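You operate a simulated robot arm through the tools that you are given. There is no shell and no other tool. Be economical: measure what you need, move in short steps, check, and stop when the job is done.

The job below is to be done with a simulated robot arm. You get a single attempt, and the scene is never put back.

## Task
Press the bake six board under the press plate at 1 to 2 kN.
Fine: plate square on the board, its handle toward the aisle; bed in, then wind the press wheel into the green band; switch warm on and leave it pressing.

It is judged by the outcome, as a careful person would: the job done as asked, and still so three seconds after it is handed in. It fails if anything else is knocked over, pushed out of place, dropped, spilled or broken.

## Robot
A 7-joint arm with a two-finger parallel gripper, fixed in place. Base frame: the origin is at the foot of the arm, x ahead of it, y to its left, z up. Units: mm, degrees, N and s.
Its first joint turns from -166.0 to 166.0 degrees. Payload 3.43 kg.
The tool frame sits at the grasp point between the pads (the TCP): z along the fingers, y along the line on which they close. The tips reach 30 mm beyond it. Largest opening 94 mm; finger width 28, thickness 10; the body of the gripper, 50 by 96 mm, starts 55 mm behind the TCP.
Orientation is that of the tool frame in the base frame, as a unit quaternion [w, x, y, z]. With the fingers straight down and closing along the base's y, the tool's x points along the base's -x, its y along +y and its z along -z.

## Interface
- The arm moves only by the tool play_rows. Its arguments are lists of equal length, an entry for each row: "delta_pos": the shift along the tool's x, y, z in mm, a list of three; "delta_rot": the turn, a rotation vector about the tool's x, y, z in degrees, a list of three; "fingers": the finger opening in mm, from 0 to 94. In form: {"delta_pos": [[tx, ty, tz], ...], "delta_rot": [[ax, ay, az], ...], "fingers": [fingers, ...]}. A call has 1 to 12 rows; each row is the pose to reach, as a shift and turn from the pose commanded when the call began, along the tool's axes at that moment. Each row takes 0.2 s and may step no farther than 50 mm and 8.6 degrees from the row before; otherwise, or with a gripper value out of range, the whole call is refused. Where a pose cannot be reached the arm comes as near as it can. A force on the tool above 40 N (or 10 N above the force at the start of the call, whichever is more), or a blocked arm, ends the call early, and 0.2 s more pass. Each finger travels about 45 mm/s and halts on what it meets, pressing with about 22 N; the grip force reading is that of the motor and also rises with nothing between the fingers. The clock runs only during rows and for 0.2 s after the last one: add rows that repeat a pose to give the fingers time. It gives the time, the measured TCP pose, the force on the tool (base axes), the opening and the grip force at its end, in the units of the frame above (readings bear some noise), with the torque about the TCP (base axes, N m) and any sound that the robot's microphone picked up.
- Cameras (640 x 400 px; columns grow to the right, rows downward): "scene" is fixed at [401.3, -501.3, 1358.5]; the picture's right is [1.00, 0.06, 0.00], its down [0.02, -0.37, -0.93] and it looks along [-0.05, 0.93, -0.37] (base axes); focal length 332 px, centre (320, 200). "wrist" rides on the gripper at [76, 14, -103] in the tool frame; the picture's right is [-0.18, 0.98, 0.00], its down [-0.75, -0.14, -0.64] and it looks along [-0.63, -0.12, 0.77] (tool axes); focal length 243 px, centre (320, 200). There is no depth. A picture from a camera that has moved, and an enlarged one, comes with that camera's place and axes in the base frame and with its lens.
- grab_frame(camera): a new picture of that camera. It takes no simulated time.
- close_up(camera, box): a new picture of the part [left, top, right, bottom] of that camera's present view, enlarged. It takes no simulated time.
- finish_job(): hands the job in; it is judged then, once.

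Go step by step. Nothing tells you positions but the pictures and the camera data: compare them with the known pose of the tool, close in by small moves and look again before you grip or let go. The budget is 120 turns and 64 pictures, counting those below and the enlarged ones. Unless the task says otherwise, let go and move clear before handing in, and close with one line.

The tools are called after "Request:" as name(argument=value, ...) on one line, values as JSON. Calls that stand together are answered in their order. play_rows: Moves the arm, as the interface text tells. Its arguments: {"type":"object","properties":{"delta_pos":{"type":"array"},"delta_rot":{"type":"array"},"fingers":{"type":"array"}},"required":["delta_pos","delta_rot","fingers"]} The other tools are called the same way: grab_frame (camera) takes a picture; close_up (camera, box) takes an enlarged picture of a part of a camera's view; finish_job () hands the job in.

At the start:

```text
clock: 0.0
ee_pos: [365.3, 444.9, 1230.0]
tcp_rot: [0.0, 0.001, 1.0, 0.0]
wrist_force: [-0.6, 0.5, -0.2]
ft_torque: [0.0, -0.01, 0.01]
grip_width: 93.9
grasp_force: 0.0
```

scene: 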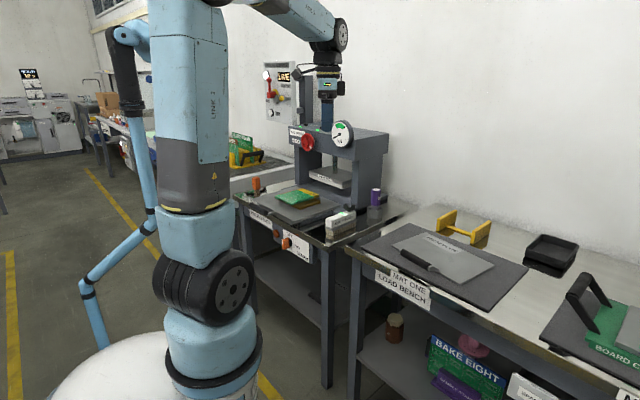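
wrist: 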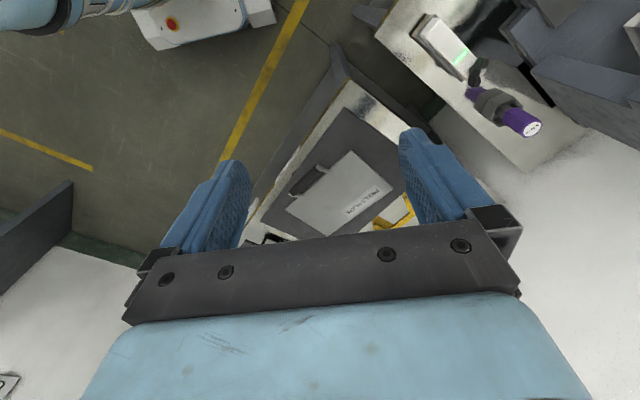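

I see a press with a bed, a load bench with a mat and a plate, and further boards. I'll enlarge the key areas to read the labels.

Request:
close_up(camera="scene", box=[220, 50, 420, 175])

Request:
close_up(camera="scene", box=[220, 150, 420, 275])

Request:
close_up(camera="scene", box=[340, 200, 640, 388])

```text
3.20 times, centred on (320, 112) of scene
camera zoom: at [401.3, -501.3, 1358.5], right [1.0, 0.06, 0.0], down [0.02, -0.37, -0.93], along [-0.05, 0.93, -0.37], focal length 1063 px, centre (320, 480)
```

zoom: 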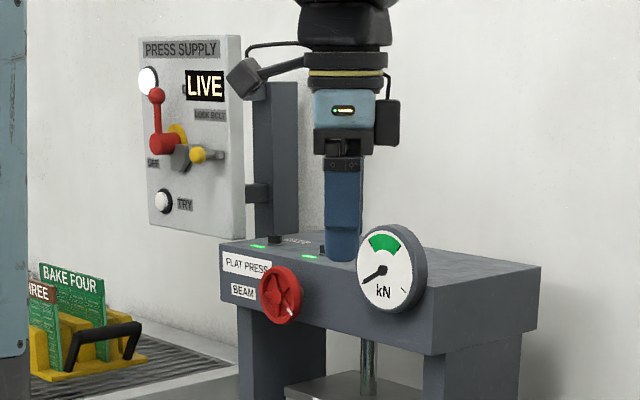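

```text
3.20 times, centred on (320, 212) of scene
camera zoom: at [401.3, -501.3, 1358.5], right [1.0, 0.06, 0.0], down [0.02, -0.37, -0.93], along [-0.05, 0.93, -0.37], focal length 1063 px, centre (320, 160)
```

zoom: 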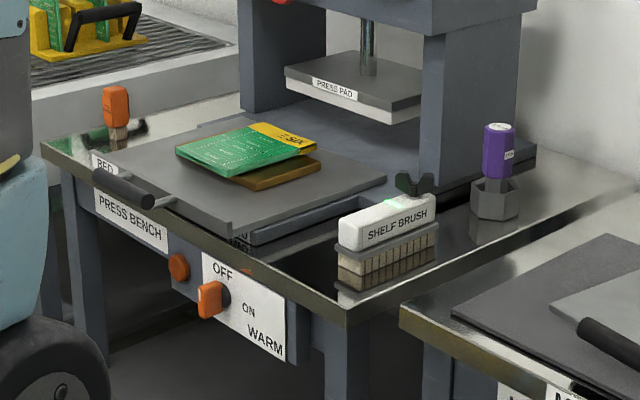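

```text
2.13 times, centred on (490, 294) of scene
camera zoom: at [401.3, -501.3, 1358.5], right [1.0, 0.06, 0.0], down [0.02, -0.37, -0.93], along [-0.05, 0.93, -0.37], focal length 707 px, centre (-42, 0)
```

zoom: 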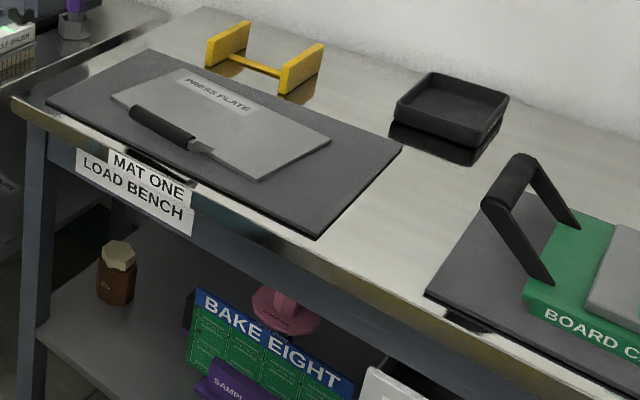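

The bake six board seems to be on the pulled-out bed already, with the press plate on the load bench mat, both benches at roughly z 800. I'll swing the wrist camera over to look closely at the bed.

Request:
play_rows(delta_pos=[[24, 15, 13], [48, 30, 26], [72, 45, 38], [96, 60, 51], [120, 74, 64], [144, 89, 77], [167, 103, 89], [191, 118, 102], [215, 133, 115], [239, 148, 128], [263, 162, 140], [287, 177, 153]], delta_rot=[[0, 0, -4], [0, 0, -8], [0, 0, -12], [0, 0, -16], [0, 0, -20], [0, 0, -24], [0, 0, -28], [0, 0, -32], [0, 0, -36], [0, 0, -40], [0, 0, -43], [0, 0, -45]], fingers=[94, 94, 94, 94, 94, 94, 94, 94, 94, 94, 94, 94])

Request:
grab_frame(camera="wrist")

```text
clock: 2.6
ee_pos: [78.1, 622.5, 1077.8]
tcp_rot: [0.0, -0.383, 0.924, -0.001]
wrist_force: [0.3, -0.2, 0.5]
ft_torque: [0.03, 0.04, 0.02]
grip_width: 93.9
grasp_force: 0.1
```

```text
58 pictures are left
camera wrist: at [14.2, 578.7, 1179.2], right [-0.57, 0.83, 0.0], down [0.63, 0.43, 0.64], along [0.53, 0.36, -0.77], focal length 243 px, centre (320, 200)
```

wrist: 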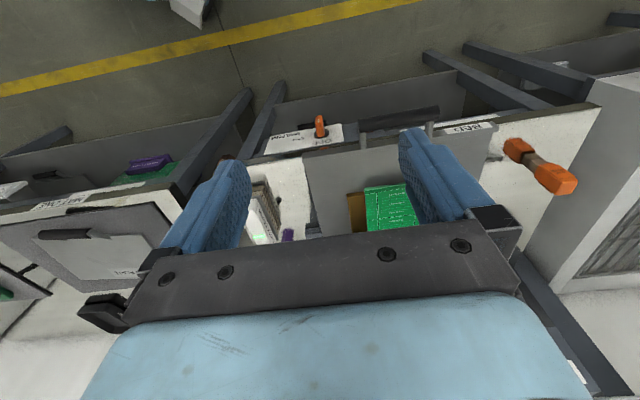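

The gripper hides the board. I'll move forward and slightly up for a clear view down.

Request:
play_rows(delta_pos=[[-40, 13, -15], [-80, 26, -30], [-120, 40, -40]], delta_rot=[[0, 0, 0], [0, 0, 0], [0, 0, 0]], fingers=[94, 94, 94])

Request:
grab_frame(camera="wrist")

Request:
close_up(camera="wrist", box=[220, 0, 540, 200])

```text
clock: 3.4
ee_pos: [134.6, 735.5, 1116.2]
tcp_rot: [0.001, -0.382, 0.924, 0.001]
wrist_force: [-0.2, 0.3, 0.5]
ft_torque: [0.04, 0.03, 0.01]
grip_width: 93.8
grasp_force: 0.1
```

```text
57 pictures are left
camera wrist: at [70.6, 690.9, 1218.5], right [-0.57, 0.82, 0.0], down [0.63, 0.43, 0.64], along [0.53, 0.36, -0.77], focal length 243 px, centre (320, 200)
```

wrist: 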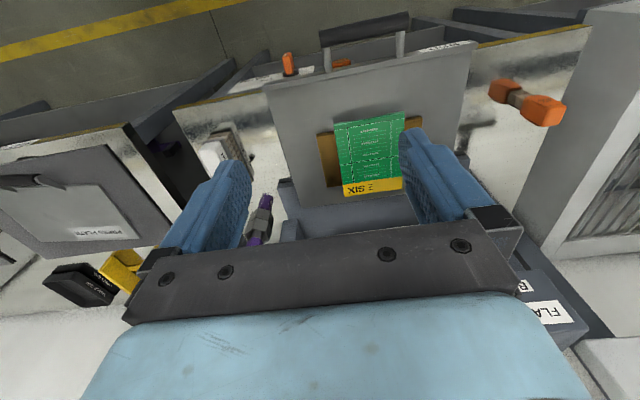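

```text
2.00 times, centred on (380, 100) of wrist
camera zoom: at [70.6, 690.9, 1218.5], right [-0.57, 0.82, 0.0], down [0.63, 0.43, 0.64], along [0.53, 0.36, -0.77], focal length 485 px, centre (200, 400)
```

zoom: 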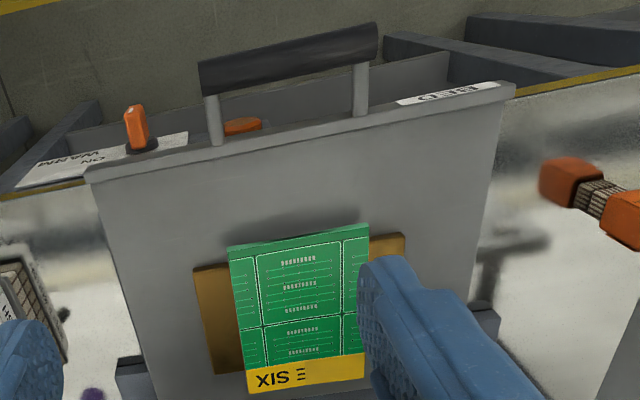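

The board lies on a brown panel on the bed, with its handle bar on the robot side. I'll shift sideways to see the whole board unobstructed.

Request:
play_rows(delta_pos=[[10, 40, -10], [20, 75, -20]], delta_rot=[[0, 0, 0], [0, 0, 0]], fingers=[94, 94])

Request:
close_up(camera="wrist", box=[200, 40, 440, 190])

```text
clock: 4.0
ee_pos: [68.7, 774.8, 1137.0]
tcp_rot: [-0.001, -0.383, 0.924, 0.0]
wrist_force: [0.8, -0.7, 0.6]
ft_torque: [-0.03, 0.08, -0.02]
grip_width: 93.8
grasp_force: 0.1
```

```text
2.67 times, centred on (320, 115) of wrist
camera zoom: at [4.9, 730.1, 1238.2], right [-0.56, 0.83, 0.0], down [0.63, 0.43, 0.64], along [0.53, 0.36, -0.77], focal length 647 px, centre (320, 427)
```

zoom: 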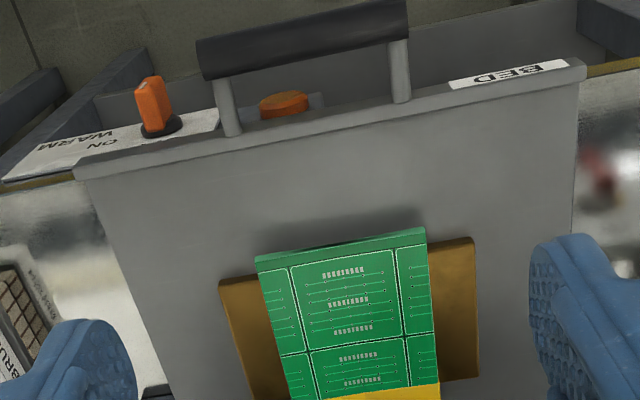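

Board and bed are clear. Next I'll view the press plate on the load bench.

Request:
play_rows(delta_pos=[[-9, -46, 2], [-18, -93, 5], [-27, -139, 7], [-36, -186, 10], [-45, -232, 12], [-54, -278, 15], [-62, -325, 17], [-71, -371, 20], [-80, -418, 22], [-89, -464, 25], [-98, -510, 27], [-107, -556, 30]], delta_rot=[[0, 0, 0], [0, 0, 0], [0, 0, 0], [0, 0, 0], [0, 0, 0], [0, 0, 0], [0, 0, 0], [0, 0, 0], [0, 0, 0], [0, 0, 0], [0, 0, 0], [0, 0, 0]], fingers=[94, 94, 94, 94, 94, 94, 94, 94, 94, 94, 94, 94])

Request:
play_rows(delta_pos=[[-9, -46, 2], [-18, -93, 5], [-27, -139, 7]], delta_rot=[[0, 0, 0], [0, 0, 0], [0, 0, 0]], fingers=[94, 94, 94])

Request:
grab_frame(camera="wrist")

```text
clock: 6.6
ee_pos: [537.9, 456.6, 1106.5]
tcp_rot: [0.0, -0.383, 0.924, 0.0]
wrist_force: [-0.3, 0.1, 0.4]
ft_torque: [-0.08, -0.03, 0.0]
grip_width: 94.0
grasp_force: 0.1
```

```text
clock: 7.4
ee_pos: [653.0, 378.4, 1099.4]
tcp_rot: [0.0, -0.383, 0.924, 0.0]
wrist_force: [0.5, 1.1, -0.2]
ft_torque: [-0.02, -0.05, -0.01]
grip_width: 94.0
grasp_force: 0.1
```

```text
54 pictures are left
camera wrist: at [589.8, 333.7, 1201.0], right [-0.57, 0.82, 0.0], down [0.63, 0.43, 0.64], along [0.53, 0.36, -0.77], focal length 243 px, centre (320, 200)
```

wrist: 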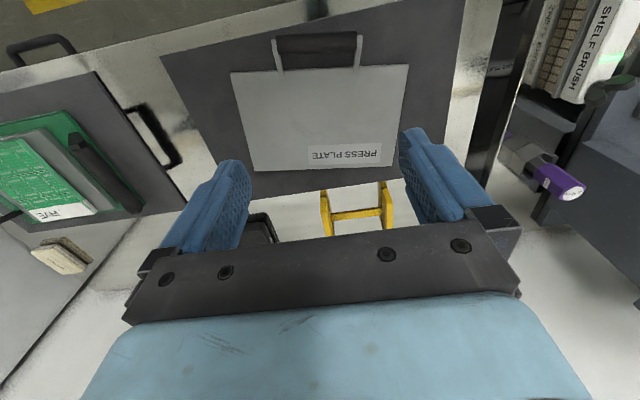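

The plate has a bar handle on its near edge. I'll zoom in to measure it.

Request:
close_up(camera="wrist", box=[220, 10, 428, 140])

Request:
close_up(camera="scene", box=[360, 200, 520, 300])

```text
3.08 times, centred on (324, 75) of wrist
camera zoom: at [589.8, 333.7, 1201.0], right [-0.57, 0.82, 0.0], down [0.63, 0.43, 0.64], along [0.53, 0.36, -0.77], focal length 746 px, centre (308, 585)
```

zoom: 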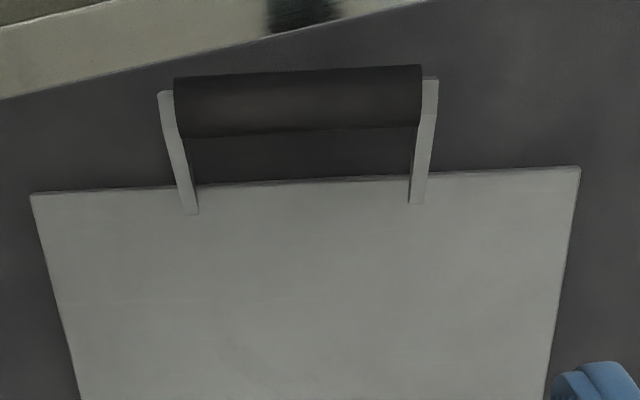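

```text
4.00 times, centred on (440, 250) of scene
camera zoom: at [401.3, -501.3, 1358.5], right [1.0, 0.06, 0.0], down [0.02, -0.37, -0.93], along [-0.05, 0.93, -0.37], focal length 1329 px, centre (-160, 0)
```

zoom: 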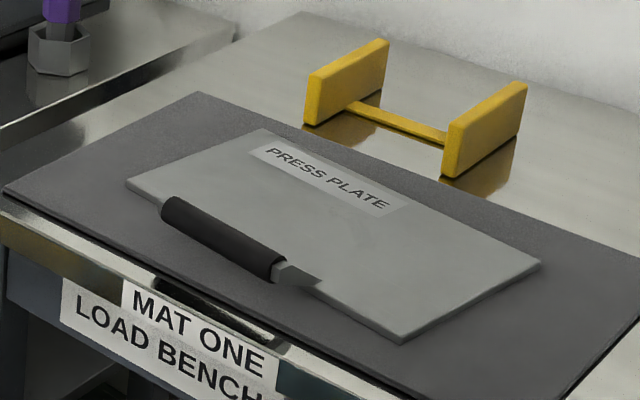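

The bar centre works out near (629, 355, 839), with the plate top near 816. Next I'll turn the tool so the fingers close across the bar, and come above it.

Request:
play_rows(delta_pos=[[3, 0, 12], [7, 0, 24], [10, 0, 36], [13, 0, 48], [17, 0, 60], [20, 0, 72], [23, 1, 84], [27, 1, 96], [30, 1, 108], [33, 1, 120]], delta_rot=[[0, 0, -8.2], [0, 0, -16.5], [0, 0, -24.7], [0, 0, -32.9], [0, 0, -41.2], [0, 0, -49.4], [0, 0, -57.6], [0, 0, -65.8], [0, 0, -74.1], [0, 0, -82.3]], fingers=[94, 94, 94, 94, 94, 94, 94, 94, 94, 94])

Request:
grab_frame(camera="wrist")

```text
clock: 9.6
ee_pos: [630.0, 353.9, 978.9]
tcp_rot: [-0.001, 0.896, -0.443, 0.0]
wrist_force: [0.8, -0.4, -0.5]
ft_torque: [-0.01, -0.02, -0.01]
grip_width: 94.0
grasp_force: 0.1
```

```text
51 pictures are left
camera wrist: at [665.1, 285.6, 1080.4], right [-0.89, -0.45, 0.0], down [-0.35, 0.68, 0.64], along [-0.29, 0.57, -0.77], focal length 243 px, centre (320, 200)
```

wrist: 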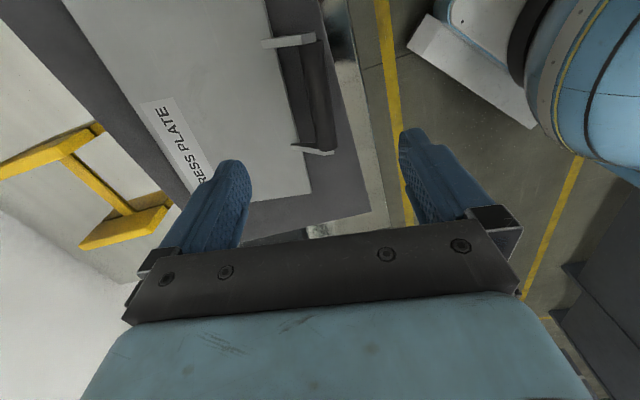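

Bar lies between the fingers. I'll go down to just above it and check the alignment.

Request:
play_rows(delta_pos=[[0, 0, 45], [0, 0, 84]], delta_rot=[[0, 0, 0], [0, 0, 0]], fingers=[60, 60])

Request:
close_up(camera="wrist", box=[160, 60, 480, 260])

Request:
close_up(camera="scene", box=[360, 200, 520, 300])

```text
clock: 10.2
ee_pos: [630.5, 352.3, 895.8]
tcp_rot: [0.0, 0.896, -0.444, 0.001]
wrist_force: [-0.1, 0.9, 0.8]
ft_torque: [-0.01, -0.01, 0.02]
grip_width: 60.2
grasp_force: 0.0
```

```text
2.00 times, centred on (320, 160) of wrist
camera zoom: at [664.8, 284.8, 996.7], right [-0.89, -0.45, 0.0], down [-0.34, 0.69, 0.64], along [-0.29, 0.57, -0.77], focal length 485 px, centre (320, 280)
```

zoom: 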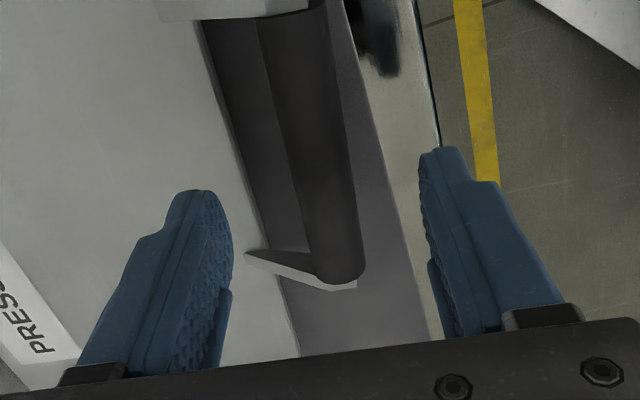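

```text
4.00 times, centred on (440, 250) of scene
camera zoom: at [401.3, -501.3, 1358.5], right [1.0, 0.06, 0.0], down [0.02, -0.37, -0.93], along [-0.05, 0.93, -0.37], focal length 1329 px, centre (-160, 0)
```

zoom: 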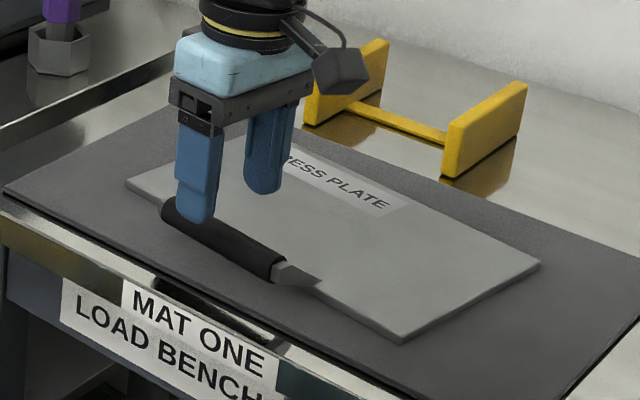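

The bar is centred between the fingers. I'll narrow them to 34 mm so the inner finger clears the plate edge, and go down around the bar.

Request:
play_rows(delta_pos=[[0, 0, 0], [0, 0, 0], [0, 0, 20], [0, 0, 35], [0, 0, 45], [0, 0, 51]], delta_rot=[[0, 0, 0], [0, 0, 0], [0, 0, 0], [0, 0, 0], [0, 0, 0], [0, 0, 0]], fingers=[34, 34, 34, 34, 34, 34])

Request:
close_up(camera="wrist", box=[160, 60, 480, 260])

Request:
close_up(camera="scene", box=[380, 210, 476, 270])

```text
clock: 11.6
ee_pos: [629.8, 355.1, 843.4]
tcp_rot: [0.0, 0.896, -0.444, 0.0]
wrist_force: [-0.8, 0.5, 0.1]
ft_torque: [0.01, 0.0, -0.01]
grip_width: 34.3
grasp_force: 0.0
```

```text
2.00 times, centred on (320, 160) of wrist
camera zoom: at [664.7, 285.5, 945.3], right [-0.89, -0.45, 0.0], down [-0.34, 0.69, 0.64], along [-0.29, 0.57, -0.77], focal length 485 px, centre (320, 280)
```

zoom: 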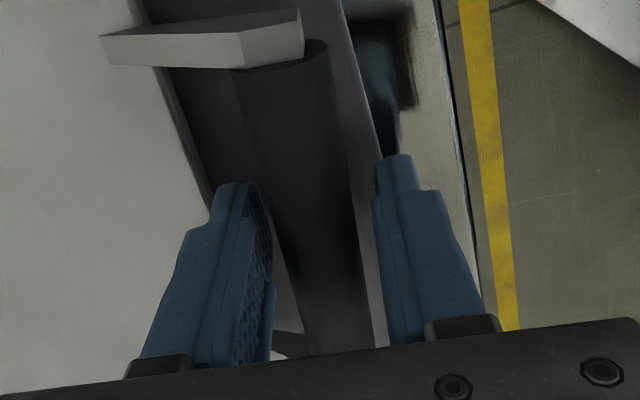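

```text
6.67 times, centred on (428, 240) of scene
camera zoom: at [401.3, -501.3, 1358.5], right [1.0, 0.06, 0.0], down [0.02, -0.37, -0.93], along [-0.05, 0.93, -0.37], focal length 2215 px, centre (-400, -67)
```

zoom: 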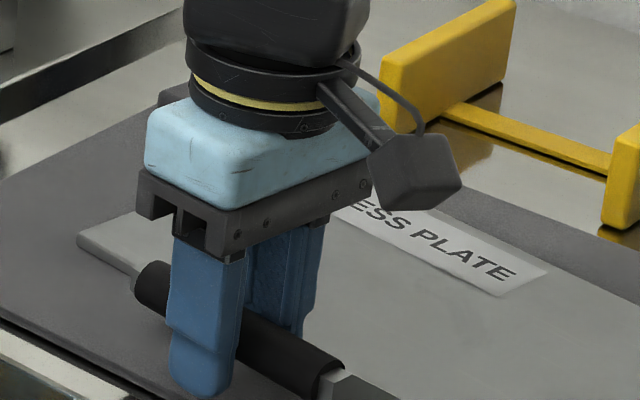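

The fingers straddle the bar without touching anything. I'll close on it and try a small lift to feel the weight.

Request:
play_rows(delta_pos=[[0, 0, 2], [0, 0, 2], [0, 0, 2], [0, 0, 2]], delta_rot=[[0, 0, 0], [0, 0, 0], [0, 0, 0], [0, 0, 0]], fingers=[0, 0, 0, 0])

Request:
play_rows(delta_pos=[[0, 0, -4], [0, 0, -8], [0, 0, -12], [0, 0, -12]], delta_rot=[[0, 0, 0], [0, 0, 0], [0, 0, 0], [0, 0, 0]], fingers=[0, 0, 0, 0])

Request:
close_up(camera="scene", box=[360, 200, 520, 300])

```text
clock: 12.6
ee_pos: [630.9, 354.6, 843.4]
tcp_rot: [0.0, 0.896, -0.444, 0.0]
wrist_force: [-0.2, -4.8, 20.2]
ft_torque: [0.14, -0.15, -0.26]
grip_width: 26.5
grasp_force: 22.1
```

```text
clock: 13.6
ee_pos: [630.5, 354.0, 853.7]
tcp_rot: [0.001, 0.896, -0.444, 0.0]
wrist_force: [0.0, 0.5, -5.3]
ft_torque: [-0.35, 0.42, 0.01]
grip_width: 26.6
grasp_force: 22.2
```

```text
4.00 times, centred on (440, 250) of scene
camera zoom: at [401.3, -501.3, 1358.5], right [1.0, 0.06, 0.0], down [0.02, -0.37, -0.93], along [-0.05, 0.93, -0.37], focal length 1329 px, centre (-160, 0)
```

zoom: 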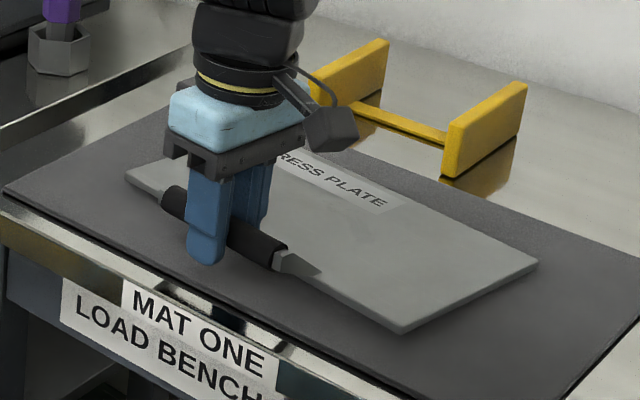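

The grip holds, with about 5 N carried so far. I'll lift further and see whether the plate stays level or sags.

Request:
play_rows(delta_pos=[[0, 0, -8], [0, 0, -16], [0, 0, -24], [0, 0, -32], [0, 0, -40], [0, 0, -40]], delta_rot=[[0, 0, 0], [0, 0, 0], [0, 0, 0], [0, 0, 0], [0, 0, 0], [0, 0, 0]], fingers=[0, 0, 0, 0, 0, 0])

Request:
close_up(camera="scene", box=[360, 180, 520, 280])

```text
clock: 15.0
ee_pos: [630.3, 355.4, 894.0]
tcp_rot: [0.001, 0.896, -0.444, 0.001]
wrist_force: [0.3, -0.7, -4.8]
ft_torque: [-0.28, 0.42, -0.03]
grip_width: 26.7
grasp_force: 22.3
```

```text
4.00 times, centred on (440, 230) of scene
camera zoom: at [401.3, -501.3, 1358.5], right [1.0, 0.06, 0.0], down [0.02, -0.37, -0.93], along [-0.05, 0.93, -0.37], focal length 1329 px, centre (-160, 80)
```

zoom: 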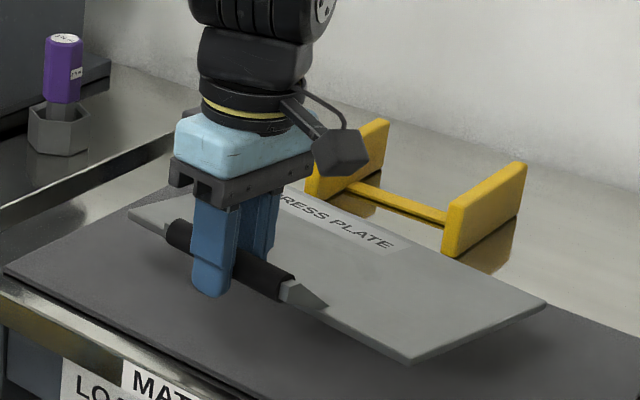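

The plate hangs level at about 5 N. I'll lift it clear and carry it toward the bed in smooth steps, turning it about 7 degrees to match the board.

Request:
play_rows(delta_pos=[[0, 0, -22], [0, 0, -44], [0, 0, -66], [-15, 2, -66], [-39, 7, -66], [-69, 12, -66], [-99, 17, -66], [-128, 22, -66], [-158, 27, -66], [-187, 32, -66], [-212, 36, -66], [-227, 38, -66]], delta_rot=[[0, 0, 0], [0, 0, 0], [0, 0, 0], [0, 0, 0], [0, 0, 0], [0, 0, 0], [0, 0, 0], [0, 0, 0], [0, 0, 0], [0, 0, 0], [0, 0, 0], [0, 0, 0]], fingers=[0, 0, 0, 0, 0, 0, 0, 0, 0, 0, 0, 0])

Request:
grab_frame(camera="scene")

```text
clock: 17.6
ee_pos: [462.1, 513.4, 960.9]
tcp_rot: [0.0, 0.896, -0.443, 0.0]
wrist_force: [1.2, -1.0, -5.4]
ft_torque: [-0.27, 0.37, -0.04]
grip_width: 26.9
grasp_force: 21.4
```

```text
44 pictures are left
```

scene: 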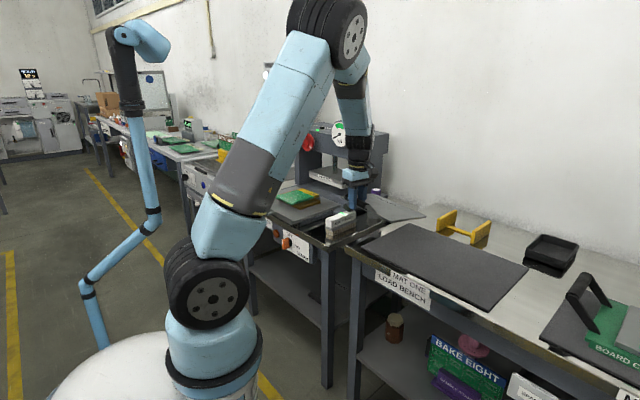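

The plate is still level and well clear of everything. I'll carry on toward the bed.

Request:
play_rows(delta_pos=[[-15, 2, 0], [-49, 8, 0], [-89, 15, 0], [-128, 22, 0], [-168, 28, 0], [-207, 35, 0], [-247, 42, 0], [-286, 48, 0], [-325, 55, 0], [-360, 61, 0], [-385, 65, 0], [-394, 66, 0]], delta_rot=[[0, 0, 0], [0, 0, -1], [0, 0, -2], [0, 0, -3], [0, 0, -4], [0, 0, -5], [0, 0, -6], [0, 0, -7], [0, 0, -7.3], [0, 0, -7.3], [0, 0, -7.3], [0, 0, -7.3]], fingers=[0, 0, 0, 0, 0, 0, 0, 0, 0, 0, 0, 0])

Request:
grab_frame(camera="wrist")

Request:
close_up(camera="scene", box=[220, 120, 420, 245])

```text
clock: 20.2
ee_pos: [171.7, 786.6, 961.0]
tcp_rot: [0.0, 0.923, -0.386, 0.0]
wrist_force: [1.0, 0.4, -5.4]
ft_torque: [-0.35, 0.36, 0.03]
grip_width: 27.1
grasp_force: 21.9
```

```text
43 pictures are left
camera wrist: at [213.6, 722.2, 1062.5], right [-0.83, -0.56, 0.0], down [-0.43, 0.64, 0.64], along [-0.36, 0.53, -0.77], focal length 243 px, centre (320, 200)
```

wrist: 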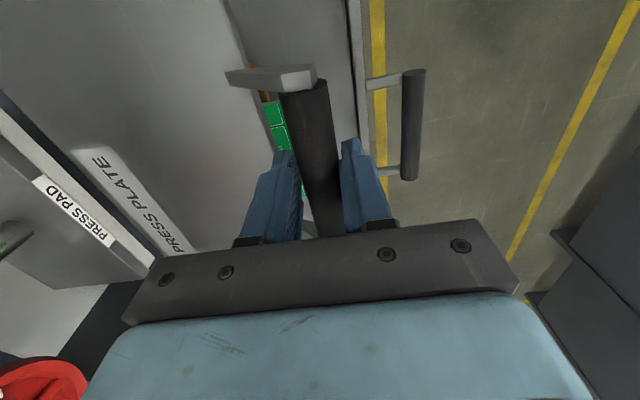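

```text
3.20 times, centred on (320, 182) of scene
camera zoom: at [401.3, -501.3, 1358.5], right [1.0, 0.06, 0.0], down [0.02, -0.37, -0.93], along [-0.05, 0.93, -0.37], focal length 1063 px, centre (320, 256)
```

zoom: 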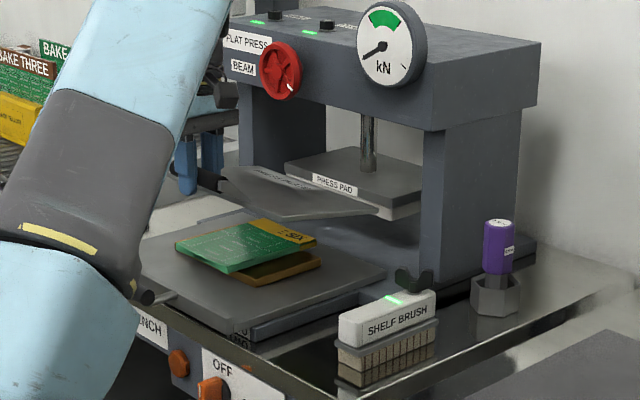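

The bed, handle and pad are visible in the wrist view, and the plate's far edge is close to the pad. I'll back off 40 mm, shift across and descend partway before checking the alignment.

Request:
play_rows(delta_pos=[[0, 15, 0], [0, 40, 0], [-25, 40, 0], [-54, 40, 0], [-54, 40, 20], [-54, 40, 40], [-54, 40, 55], [-54, 40, 55]], delta_rot=[[0, 0, 0], [0, 0, 0], [0, 0, 0], [0, 0, 0], [0, 0, 0], [0, 0, 0], [0, 0, 0], [0, 0, 0]], fingers=[0, 0, 0, 0, 0, 0, 0, 0])

Request:
grab_frame(camera="wrist")

Request:
close_up(camera="scene", box=[220, 120, 420, 245])

```text
clock: 22.0
ee_pos: [103.9, 795.4, 905.6]
tcp_rot: [0.0, 0.923, -0.386, 0.0]
wrist_force: [-0.5, -0.6, -4.7]
ft_torque: [-0.34, 0.35, 0.0]
grip_width: 27.3
grasp_force: 21.9
```

```text
41 pictures are left
camera wrist: at [147.0, 731.9, 1006.9], right [-0.83, -0.56, 0.0], down [-0.43, 0.64, 0.64], along [-0.36, 0.53, -0.77], focal length 243 px, centre (320, 200)
```

wrist: 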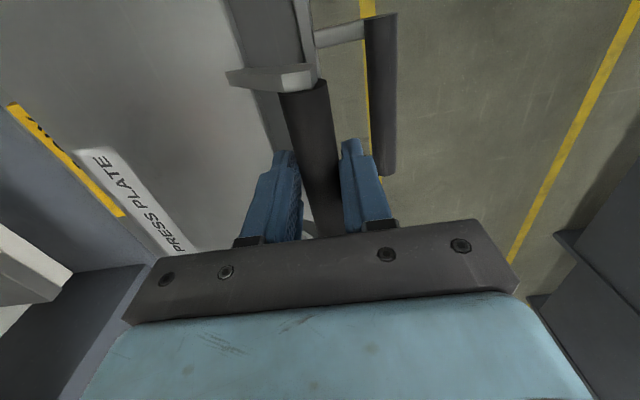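

```text
3.20 times, centred on (320, 182) of scene
camera zoom: at [401.3, -501.3, 1358.5], right [1.0, 0.06, 0.0], down [0.02, -0.37, -0.93], along [-0.05, 0.93, -0.37], focal length 1063 px, centre (320, 256)
```

zoom: 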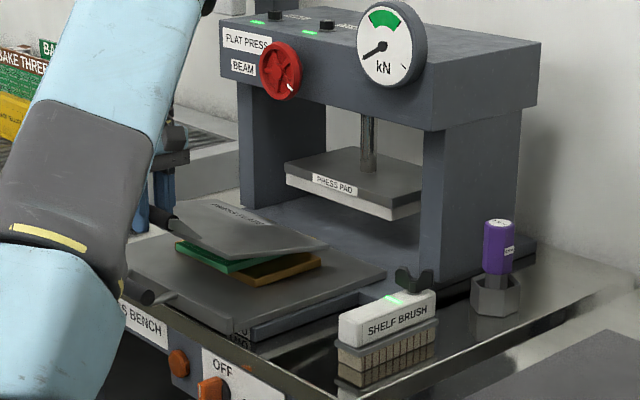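

The board's yellow edge appears exactly where I estimated. I'll zoom in on the plate's far edge to confirm the plate depth.

Request:
close_up(camera="wrist", box=[0, 60, 240, 210])

```text
2.67 times, centred on (120, 135) of wrist
camera zoom: at [147.0, 731.9, 1006.9], right [-0.83, -0.56, 0.0], down [-0.43, 0.64, 0.64], along [-0.36, 0.53, -0.77], focal length 647 px, centre (853, 373)
```

zoom: 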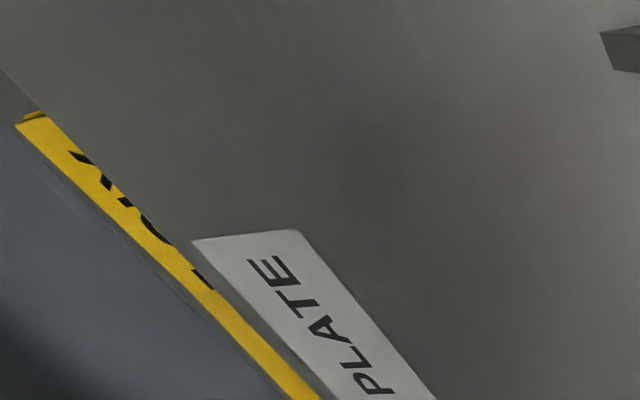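

The plate may be sagging at its far edge. I'll take a tighter look to tell.

Request:
close_up(camera="scene", box=[255, 170, 335, 220])

```text
8.00 times, centred on (295, 195) of scene
camera zoom: at [401.3, -501.3, 1358.5], right [1.0, 0.06, 0.0], down [0.02, -0.37, -0.93], along [-0.05, 0.93, -0.37], focal length 2658 px, centre (520, 240)
```

zoom: 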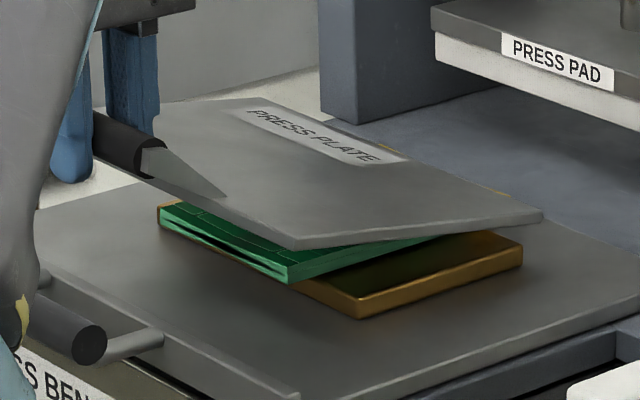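

The plate is drooping about 9 degrees. I'll tip the tool 10 degrees to level it, move over the board and lower to just above it.

Request:
play_rows(delta_pos=[[0, 0, 0], [0, 0, 0], [0, -19, 0], [-0.6, -38.7, 10], [-0.6, -38.7, 25], [-0.6, -38.7, 38]], delta_rot=[[5, 0, 0], [10, 0, 0], [10, 0, 0], [10, 0, 0], [10, 0, 0], [10, 0, 0]], fingers=[0, 0, 0, 0, 0, 0])

Request:
close_up(camera="scene", box=[255, 170, 335, 220])

Request:
close_up(camera="wrist", box=[0, 50, 400, 300])

```text
clock: 23.4
ee_pos: [132.7, 825.2, 868.0]
tcp_rot: [-0.081, 0.919, -0.384, 0.033]
wrist_force: [-0.4, -0.6, -4.3]
ft_torque: [-0.34, 0.33, -0.02]
grip_width: 27.1
grasp_force: 22.2
```

```text
8.00 times, centred on (295, 195) of scene
camera zoom: at [401.3, -501.3, 1358.5], right [1.0, 0.06, 0.0], down [0.02, -0.37, -0.93], along [-0.05, 0.93, -0.37], focal length 2658 px, centre (520, 240)
```

zoom: 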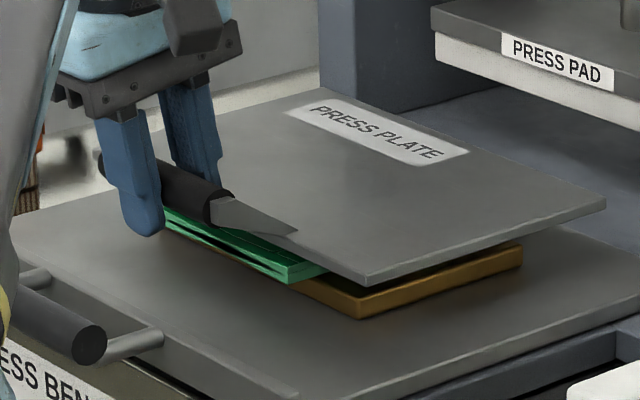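

```text
1.60 times, centred on (200, 175) of wrist
camera zoom: at [162.2, 747.9, 964.8], right [-0.82, -0.55, -0.17], down [-0.51, 0.56, 0.66], along [-0.27, 0.62, -0.73], focal length 388 px, centre (512, 240)
```

zoom: 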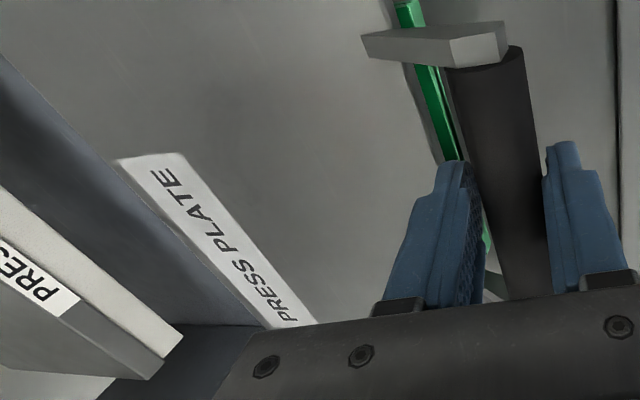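

The plate is level and squarely over the board, within a few millimetres. I'll nudge it back 5 mm and lower gently toward contact.

Request:
play_rows(delta_pos=[[0, 4.9, -0.9], [0, 6.3, 7], [0, 7, 10.9], [0, 7.5, 13.9], [0, 7.9, 15.9]], delta_rot=[[0, 0, 0], [0, 0, 0], [0, 0, 0], [0, 0, 0], [0, 0, 0]], fingers=[0, 0, 0, 0, 0])

Request:
close_up(camera="scene", box=[255, 170, 335, 220])

```text
clock: 24.6
ee_pos: [127.1, 820.4, 852.6]
tcp_rot: [-0.081, 0.919, -0.385, 0.034]
wrist_force: [-0.5, -0.4, 7.2]
ft_torque: [0.1, -0.01, 0.11]
grip_width: 27.2
grasp_force: 22.2
```

```text
8.00 times, centred on (295, 195) of scene
camera zoom: at [401.3, -501.3, 1358.5], right [1.0, 0.06, 0.0], down [0.02, -0.37, -0.93], along [-0.05, 0.93, -0.37], focal length 2658 px, centre (520, 240)
```

zoom: 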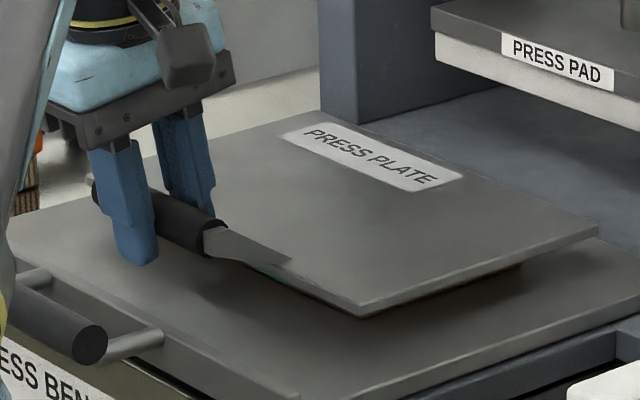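

The plate is resting on the board, as the weight has transferred. I'll open slightly, withdraw along the finger axis and check.

Request:
play_rows(delta_pos=[[0, 0, 0], [0, 0, 0], [0, 0, 0], [0, 0, -12], [0, 0, -30], [0, 0, -60], [0, 0, -100]], delta_rot=[[0, 0, 0], [0, 0, 0], [0, 0, 0], [0, 0, 0], [0, 0, 0], [0, 0, 0], [0, 0, 0]], fingers=[34, 34, 34, 34, 34, 34, 34])

Request:
grab_frame(camera="wrist")

Request:
close_up(camera="scene", box=[255, 170, 335, 220])

```text
clock: 26.2
ee_pos: [116.0, 808.4, 949.2]
tcp_rot: [-0.081, 0.919, -0.384, 0.033]
wrist_force: [0.3, 0.1, 0.0]
ft_torque: [0.0, 0.02, -0.02]
grip_width: 34.3
grasp_force: 0.1
```

```text
34 pictures are left
camera wrist: at [146.4, 731.9, 1046.9], right [-0.82, -0.55, -0.17], down [-0.51, 0.56, 0.66], along [-0.27, 0.62, -0.73], focal length 243 px, centre (320, 200)
```

wrist: 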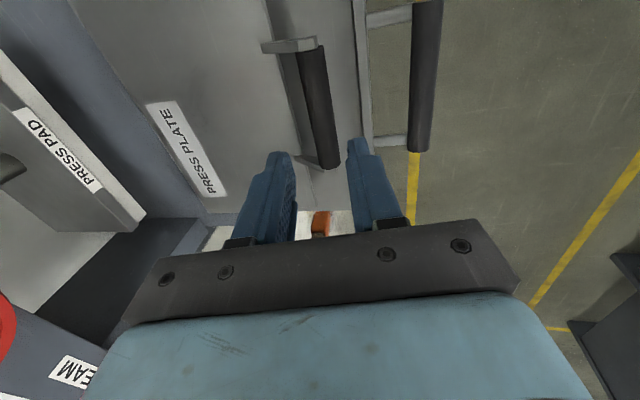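

```text
8.00 times, centred on (295, 195) of scene
camera zoom: at [401.3, -501.3, 1358.5], right [1.0, 0.06, 0.0], down [0.02, -0.37, -0.93], along [-0.05, 0.93, -0.37], focal length 2658 px, centre (520, 240)
```

zoom: 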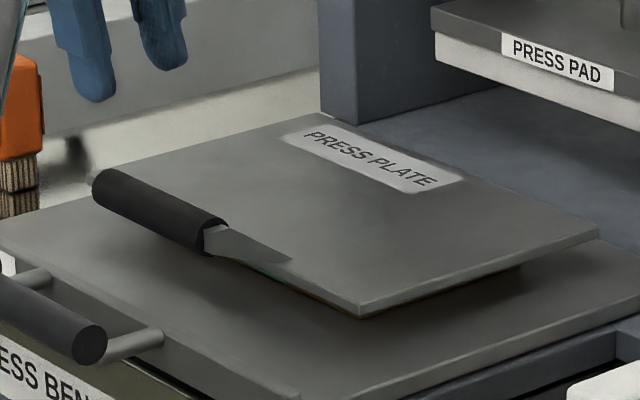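

The plate sits squarely on the board with its handle facing the aisle. Next is the bed handle, which I place near (66, 758, 820), so I'll move above it and check.

Request:
play_rows(delta_pos=[[0, 30, -5], [0, 71, -12.5], [0, 76, 17], [0, 81, 47]], delta_rot=[[0, 0, 0], [0, 0, 0], [0, 0, 0], [0, 0, 0]], fingers=[50, 60, 60, 60])

Request:
grab_frame(camera="wrist")

Request:
close_up(camera="scene", box=[220, 160, 340, 235])

```text
clock: 27.2
ee_pos: [64.3, 758.1, 889.3]
tcp_rot: [-0.081, 0.919, -0.384, 0.033]
wrist_force: [0.6, -0.2, 0.0]
ft_torque: [0.01, 0.03, 0.0]
grip_width: 60.1
grasp_force: 0.0
```

```text
32 pictures are left
camera wrist: at [95.2, 680.8, 986.8], right [-0.82, -0.55, -0.17], down [-0.51, 0.56, 0.66], along [-0.27, 0.62, -0.73], focal length 243 px, centre (320, 200)
```

wrist: 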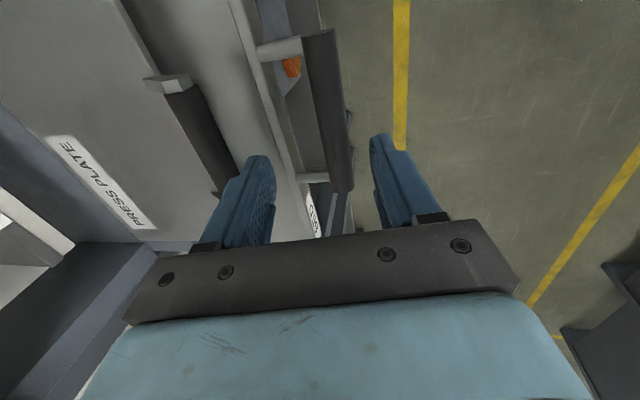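

```text
5.33 times, centred on (280, 198) of scene
camera zoom: at [401.3, -501.3, 1358.5], right [1.0, 0.06, 0.0], down [0.02, -0.37, -0.93], along [-0.05, 0.93, -0.37], focal length 1772 px, centre (533, 213)
```

zoom: 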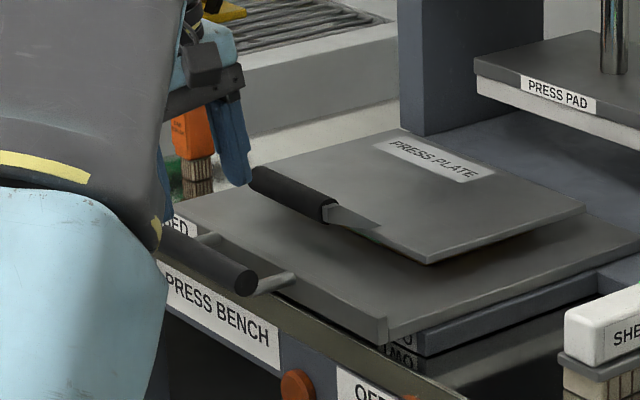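

The bar is where I expected. I'll descend around it and close.

Request:
play_rows(delta_pos=[[0, 4, 22], [0, 7.5, 42], [0, 10, 56], [0, 10, 56], [0, 10, 56], [0, 10, 56]], delta_rot=[[0, 0, 0], [0, 0, 0], [0, 0, 0], [0, 0, 0], [0, 0, 0], [0, 0, 0]], fingers=[48, 48, 48, 15, 15, 15])

Request:
grab_frame(camera="wrist")

```text
clock: 28.6
ee_pos: [66.0, 758.6, 831.9]
tcp_rot: [-0.081, 0.919, -0.385, 0.034]
wrist_force: [0.5, 0.9, -2.2]
ft_torque: [-0.59, 0.32, 1.02]
grip_width: 25.1
grasp_force: 42.8
```

```text
30 pictures are left
camera wrist: at [95.6, 680.9, 929.6], right [-0.82, -0.55, -0.17], down [-0.51, 0.56, 0.66], along [-0.27, 0.62, -0.73], focal length 243 px, centre (320, 200)
```

wrist: 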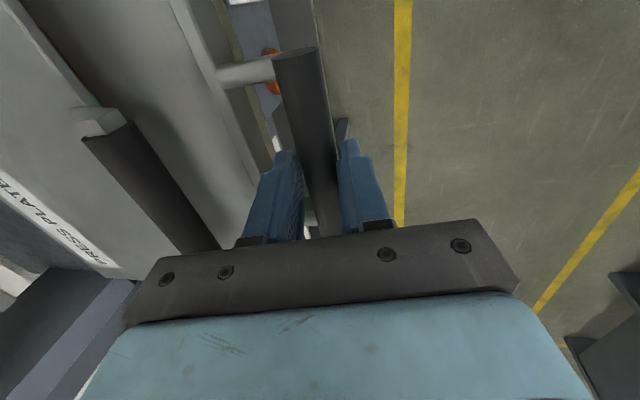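

I have the bed handle. I'll loosen slightly, tilt the gripper back for clearance under the wheel, and push the bed in using the bar.

Request:
play_rows(delta_pos=[[0, 0, 0], [0, 0, 0], [0, 0, 0], [0, 0, 0], [0, -10, 1.7], [0, -20, 3.5], [0, -34, 6], [0, -49, 8.7], [0, -64, 11.3], [0, -79, 14], [0, -94, 16.6]], delta_rot=[[0, 0, 0], [7, 0, 0], [14, 0, 0], [20, 0, 0], [20, 0, 0], [20, 0, 0], [20, 0, 0], [20, 0, 0], [20, 0, 0], [20, 0, 0], [20, 0, 0]], fingers=[34, 34, 34, 34, 34, 34, 34, 34, 34, 34, 34])

Request:
grab_frame(camera="scene")

```text
clock: 31.0
ee_pos: [133.2, 824.9, 832.1]
tcp_rot: [-0.239, 0.891, -0.372, 0.1]
wrist_force: [-0.5, 0.3, 0.4]
ft_torque: [0.01, -0.01, -0.01]
grip_width: 34.0
grasp_force: 0.0
```

```text
29 pictures are left
```

scene: 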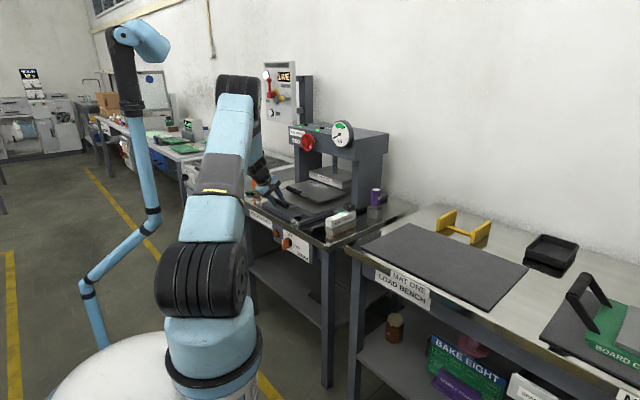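

The bed is sliding in freely. I'll keep pushing.

Request:
play_rows(delta_pos=[[0, -9, 5], [0, -21, 12], [0, -32, 18.5], [0, -43, 25], [0, -54, 31], [0, -65, 37.5], [0, -78, 45], [0, -87, 50]], delta_rot=[[0, 0, 0], [0, 0, 0], [0, 0, 0], [0, 0, 0], [0, 0, 0], [0, 0, 0], [0, 0, 0], [0, 0, 0]], fingers=[34, 34, 34, 34, 34, 34, 34, 34])

Request:
close_up(camera="scene", box=[230, 110, 390, 210])

Request:
grab_frame(camera="wrist")

```text
clock: 32.8
ee_pos: [204.7, 895.7, 832.0]
tcp_rot: [-0.238, 0.891, -0.373, 0.1]
wrist_force: [-0.1, 1.0, 0.1]
ft_torque: [0.03, 0.01, 0.02]
grip_width: 34.0
grasp_force: 0.1
```

```text
4.00 times, centred on (310, 160) of scene
camera zoom: at [401.3, -501.3, 1358.5], right [1.0, 0.06, 0.0], down [0.02, -0.37, -0.93], along [-0.05, 0.93, -0.37], focal length 1329 px, centre (360, 360)
```

zoom: 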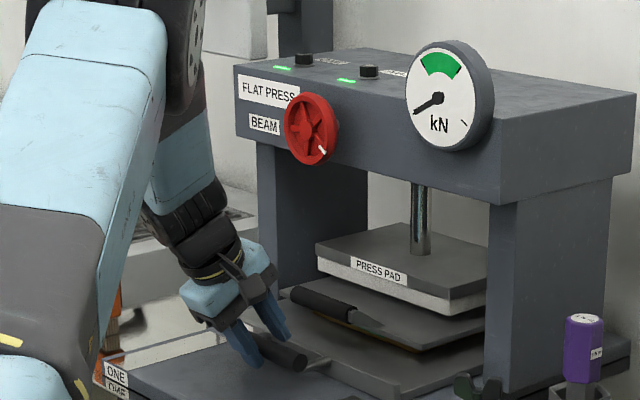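

```text
27 pictures are left
camera wrist: at [212.2, 796.6, 912.5], right [-0.74, -0.47, -0.49], down [-0.67, 0.4, 0.63], along [-0.1, 0.79, -0.6], focal length 243 px, centre (320, 200)
```

wrist: 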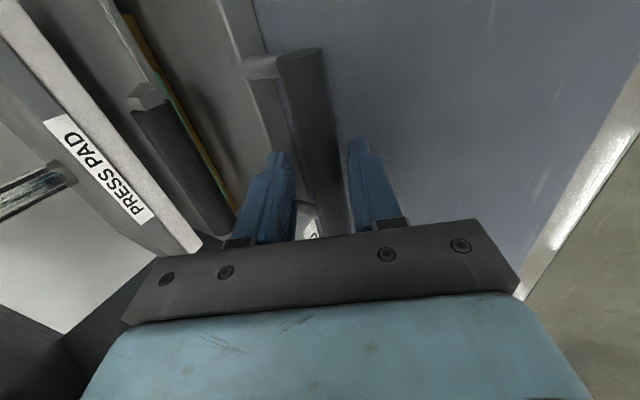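

The plate is passing under the pad with the handle clear. I'll keep pushing in small steps until the bed stops.

Request:
play_rows(delta_pos=[[0, -7, 4], [0, -14, 8], [0, -21, 12], [0, -28, 16], [0, -35, 20], [0, -42, 24], [0, -49, 28], [0, -56, 32]], delta_rot=[[0, 0, 0], [0, 0, 0], [0, 0, 0], [0, 0, 0], [0, 0, 0], [0, 0, 0], [0, 0, 0], [0, 0, 0]], fingers=[34, 34, 34, 34, 34, 34, 34, 34])

Request:
close_up(camera="scene", box=[230, 110, 390, 210])

```text
clock: 34.5
ee_pos: [236.6, 932.4, 827.1]
tcp_rot: [-0.233, 0.894, -0.37, 0.098]
wrist_force: [-14.2, -19.9, -7.9]
ft_torque: [-0.69, 0.07, -0.06]
grip_width: 48.1
grasp_force: 12.9
stopped in row 8: the force on the tool passed its limit at 45 N (the readings are from after the stop); the commanded pose is now the measured one
```

```text
4.00 times, centred on (310, 160) of scene
camera zoom: at [401.3, -501.3, 1358.5], right [1.0, 0.06, 0.0], down [0.02, -0.37, -0.93], along [-0.05, 0.93, -0.37], focal length 1329 px, centre (360, 360)
```

zoom: 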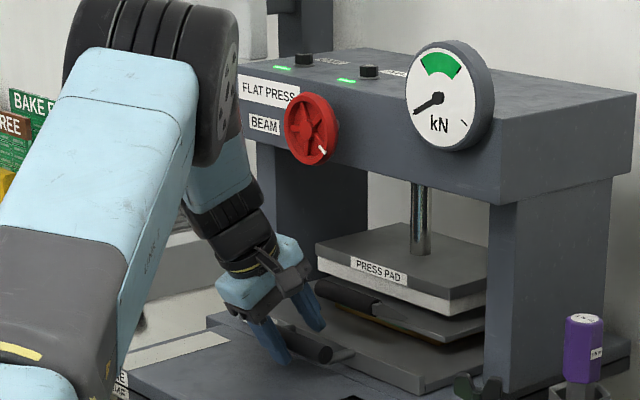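

The bed hit its stop at 45 N, after about 232 mm of travel. I'll open a little and back out along the finger axis without dragging the handle.

Request:
play_rows(delta_pos=[[0, 2, 0], [0, 2, 0], [0, 2, -20], [0, 2, -50], [0, 2, -90], [0, 2, -135], [0, 2, -180], [0, 2, -225]], delta_rot=[[0, 0, 0], [0, 0, 0], [0, 0, 0], [0, 0, 0], [0, 0, 0], [0, 0, 0], [0, 0, 0], [0, 0, 0]], fingers=[54, 54, 54, 54, 54, 54, 54, 54])

Request:
grab_frame(camera="wrist")

Request:
close_up(camera="scene", box=[230, 110, 390, 210])

```text
clock: 36.3
ee_pos: [160.1, 854.1, 1023.4]
tcp_rot: [-0.236, 0.892, -0.372, 0.099]
wrist_force: [0.5, -0.2, -1.0]
ft_torque: [-0.01, 0.0, -0.01]
grip_width: 53.7
grasp_force: 0.0
```

```text
25 pictures are left
camera wrist: at [168.6, 756.3, 1104.8], right [-0.74, -0.47, -0.49], down [-0.67, 0.4, 0.63], along [-0.1, 0.79, -0.61], focal length 243 px, centre (320, 200)
```

wrist: 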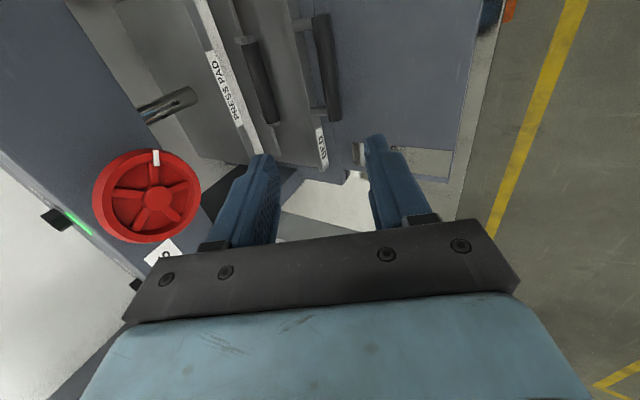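

```text
4.00 times, centred on (310, 160) of scene
camera zoom: at [401.3, -501.3, 1358.5], right [1.0, 0.06, 0.0], down [0.02, -0.37, -0.93], along [-0.05, 0.93, -0.37], focal length 1329 px, centre (360, 360)
```

zoom: 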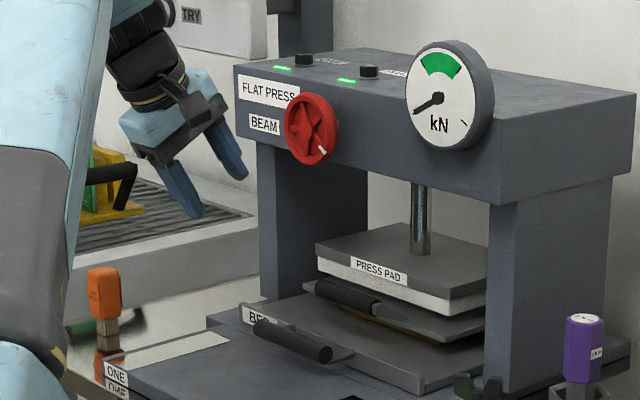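

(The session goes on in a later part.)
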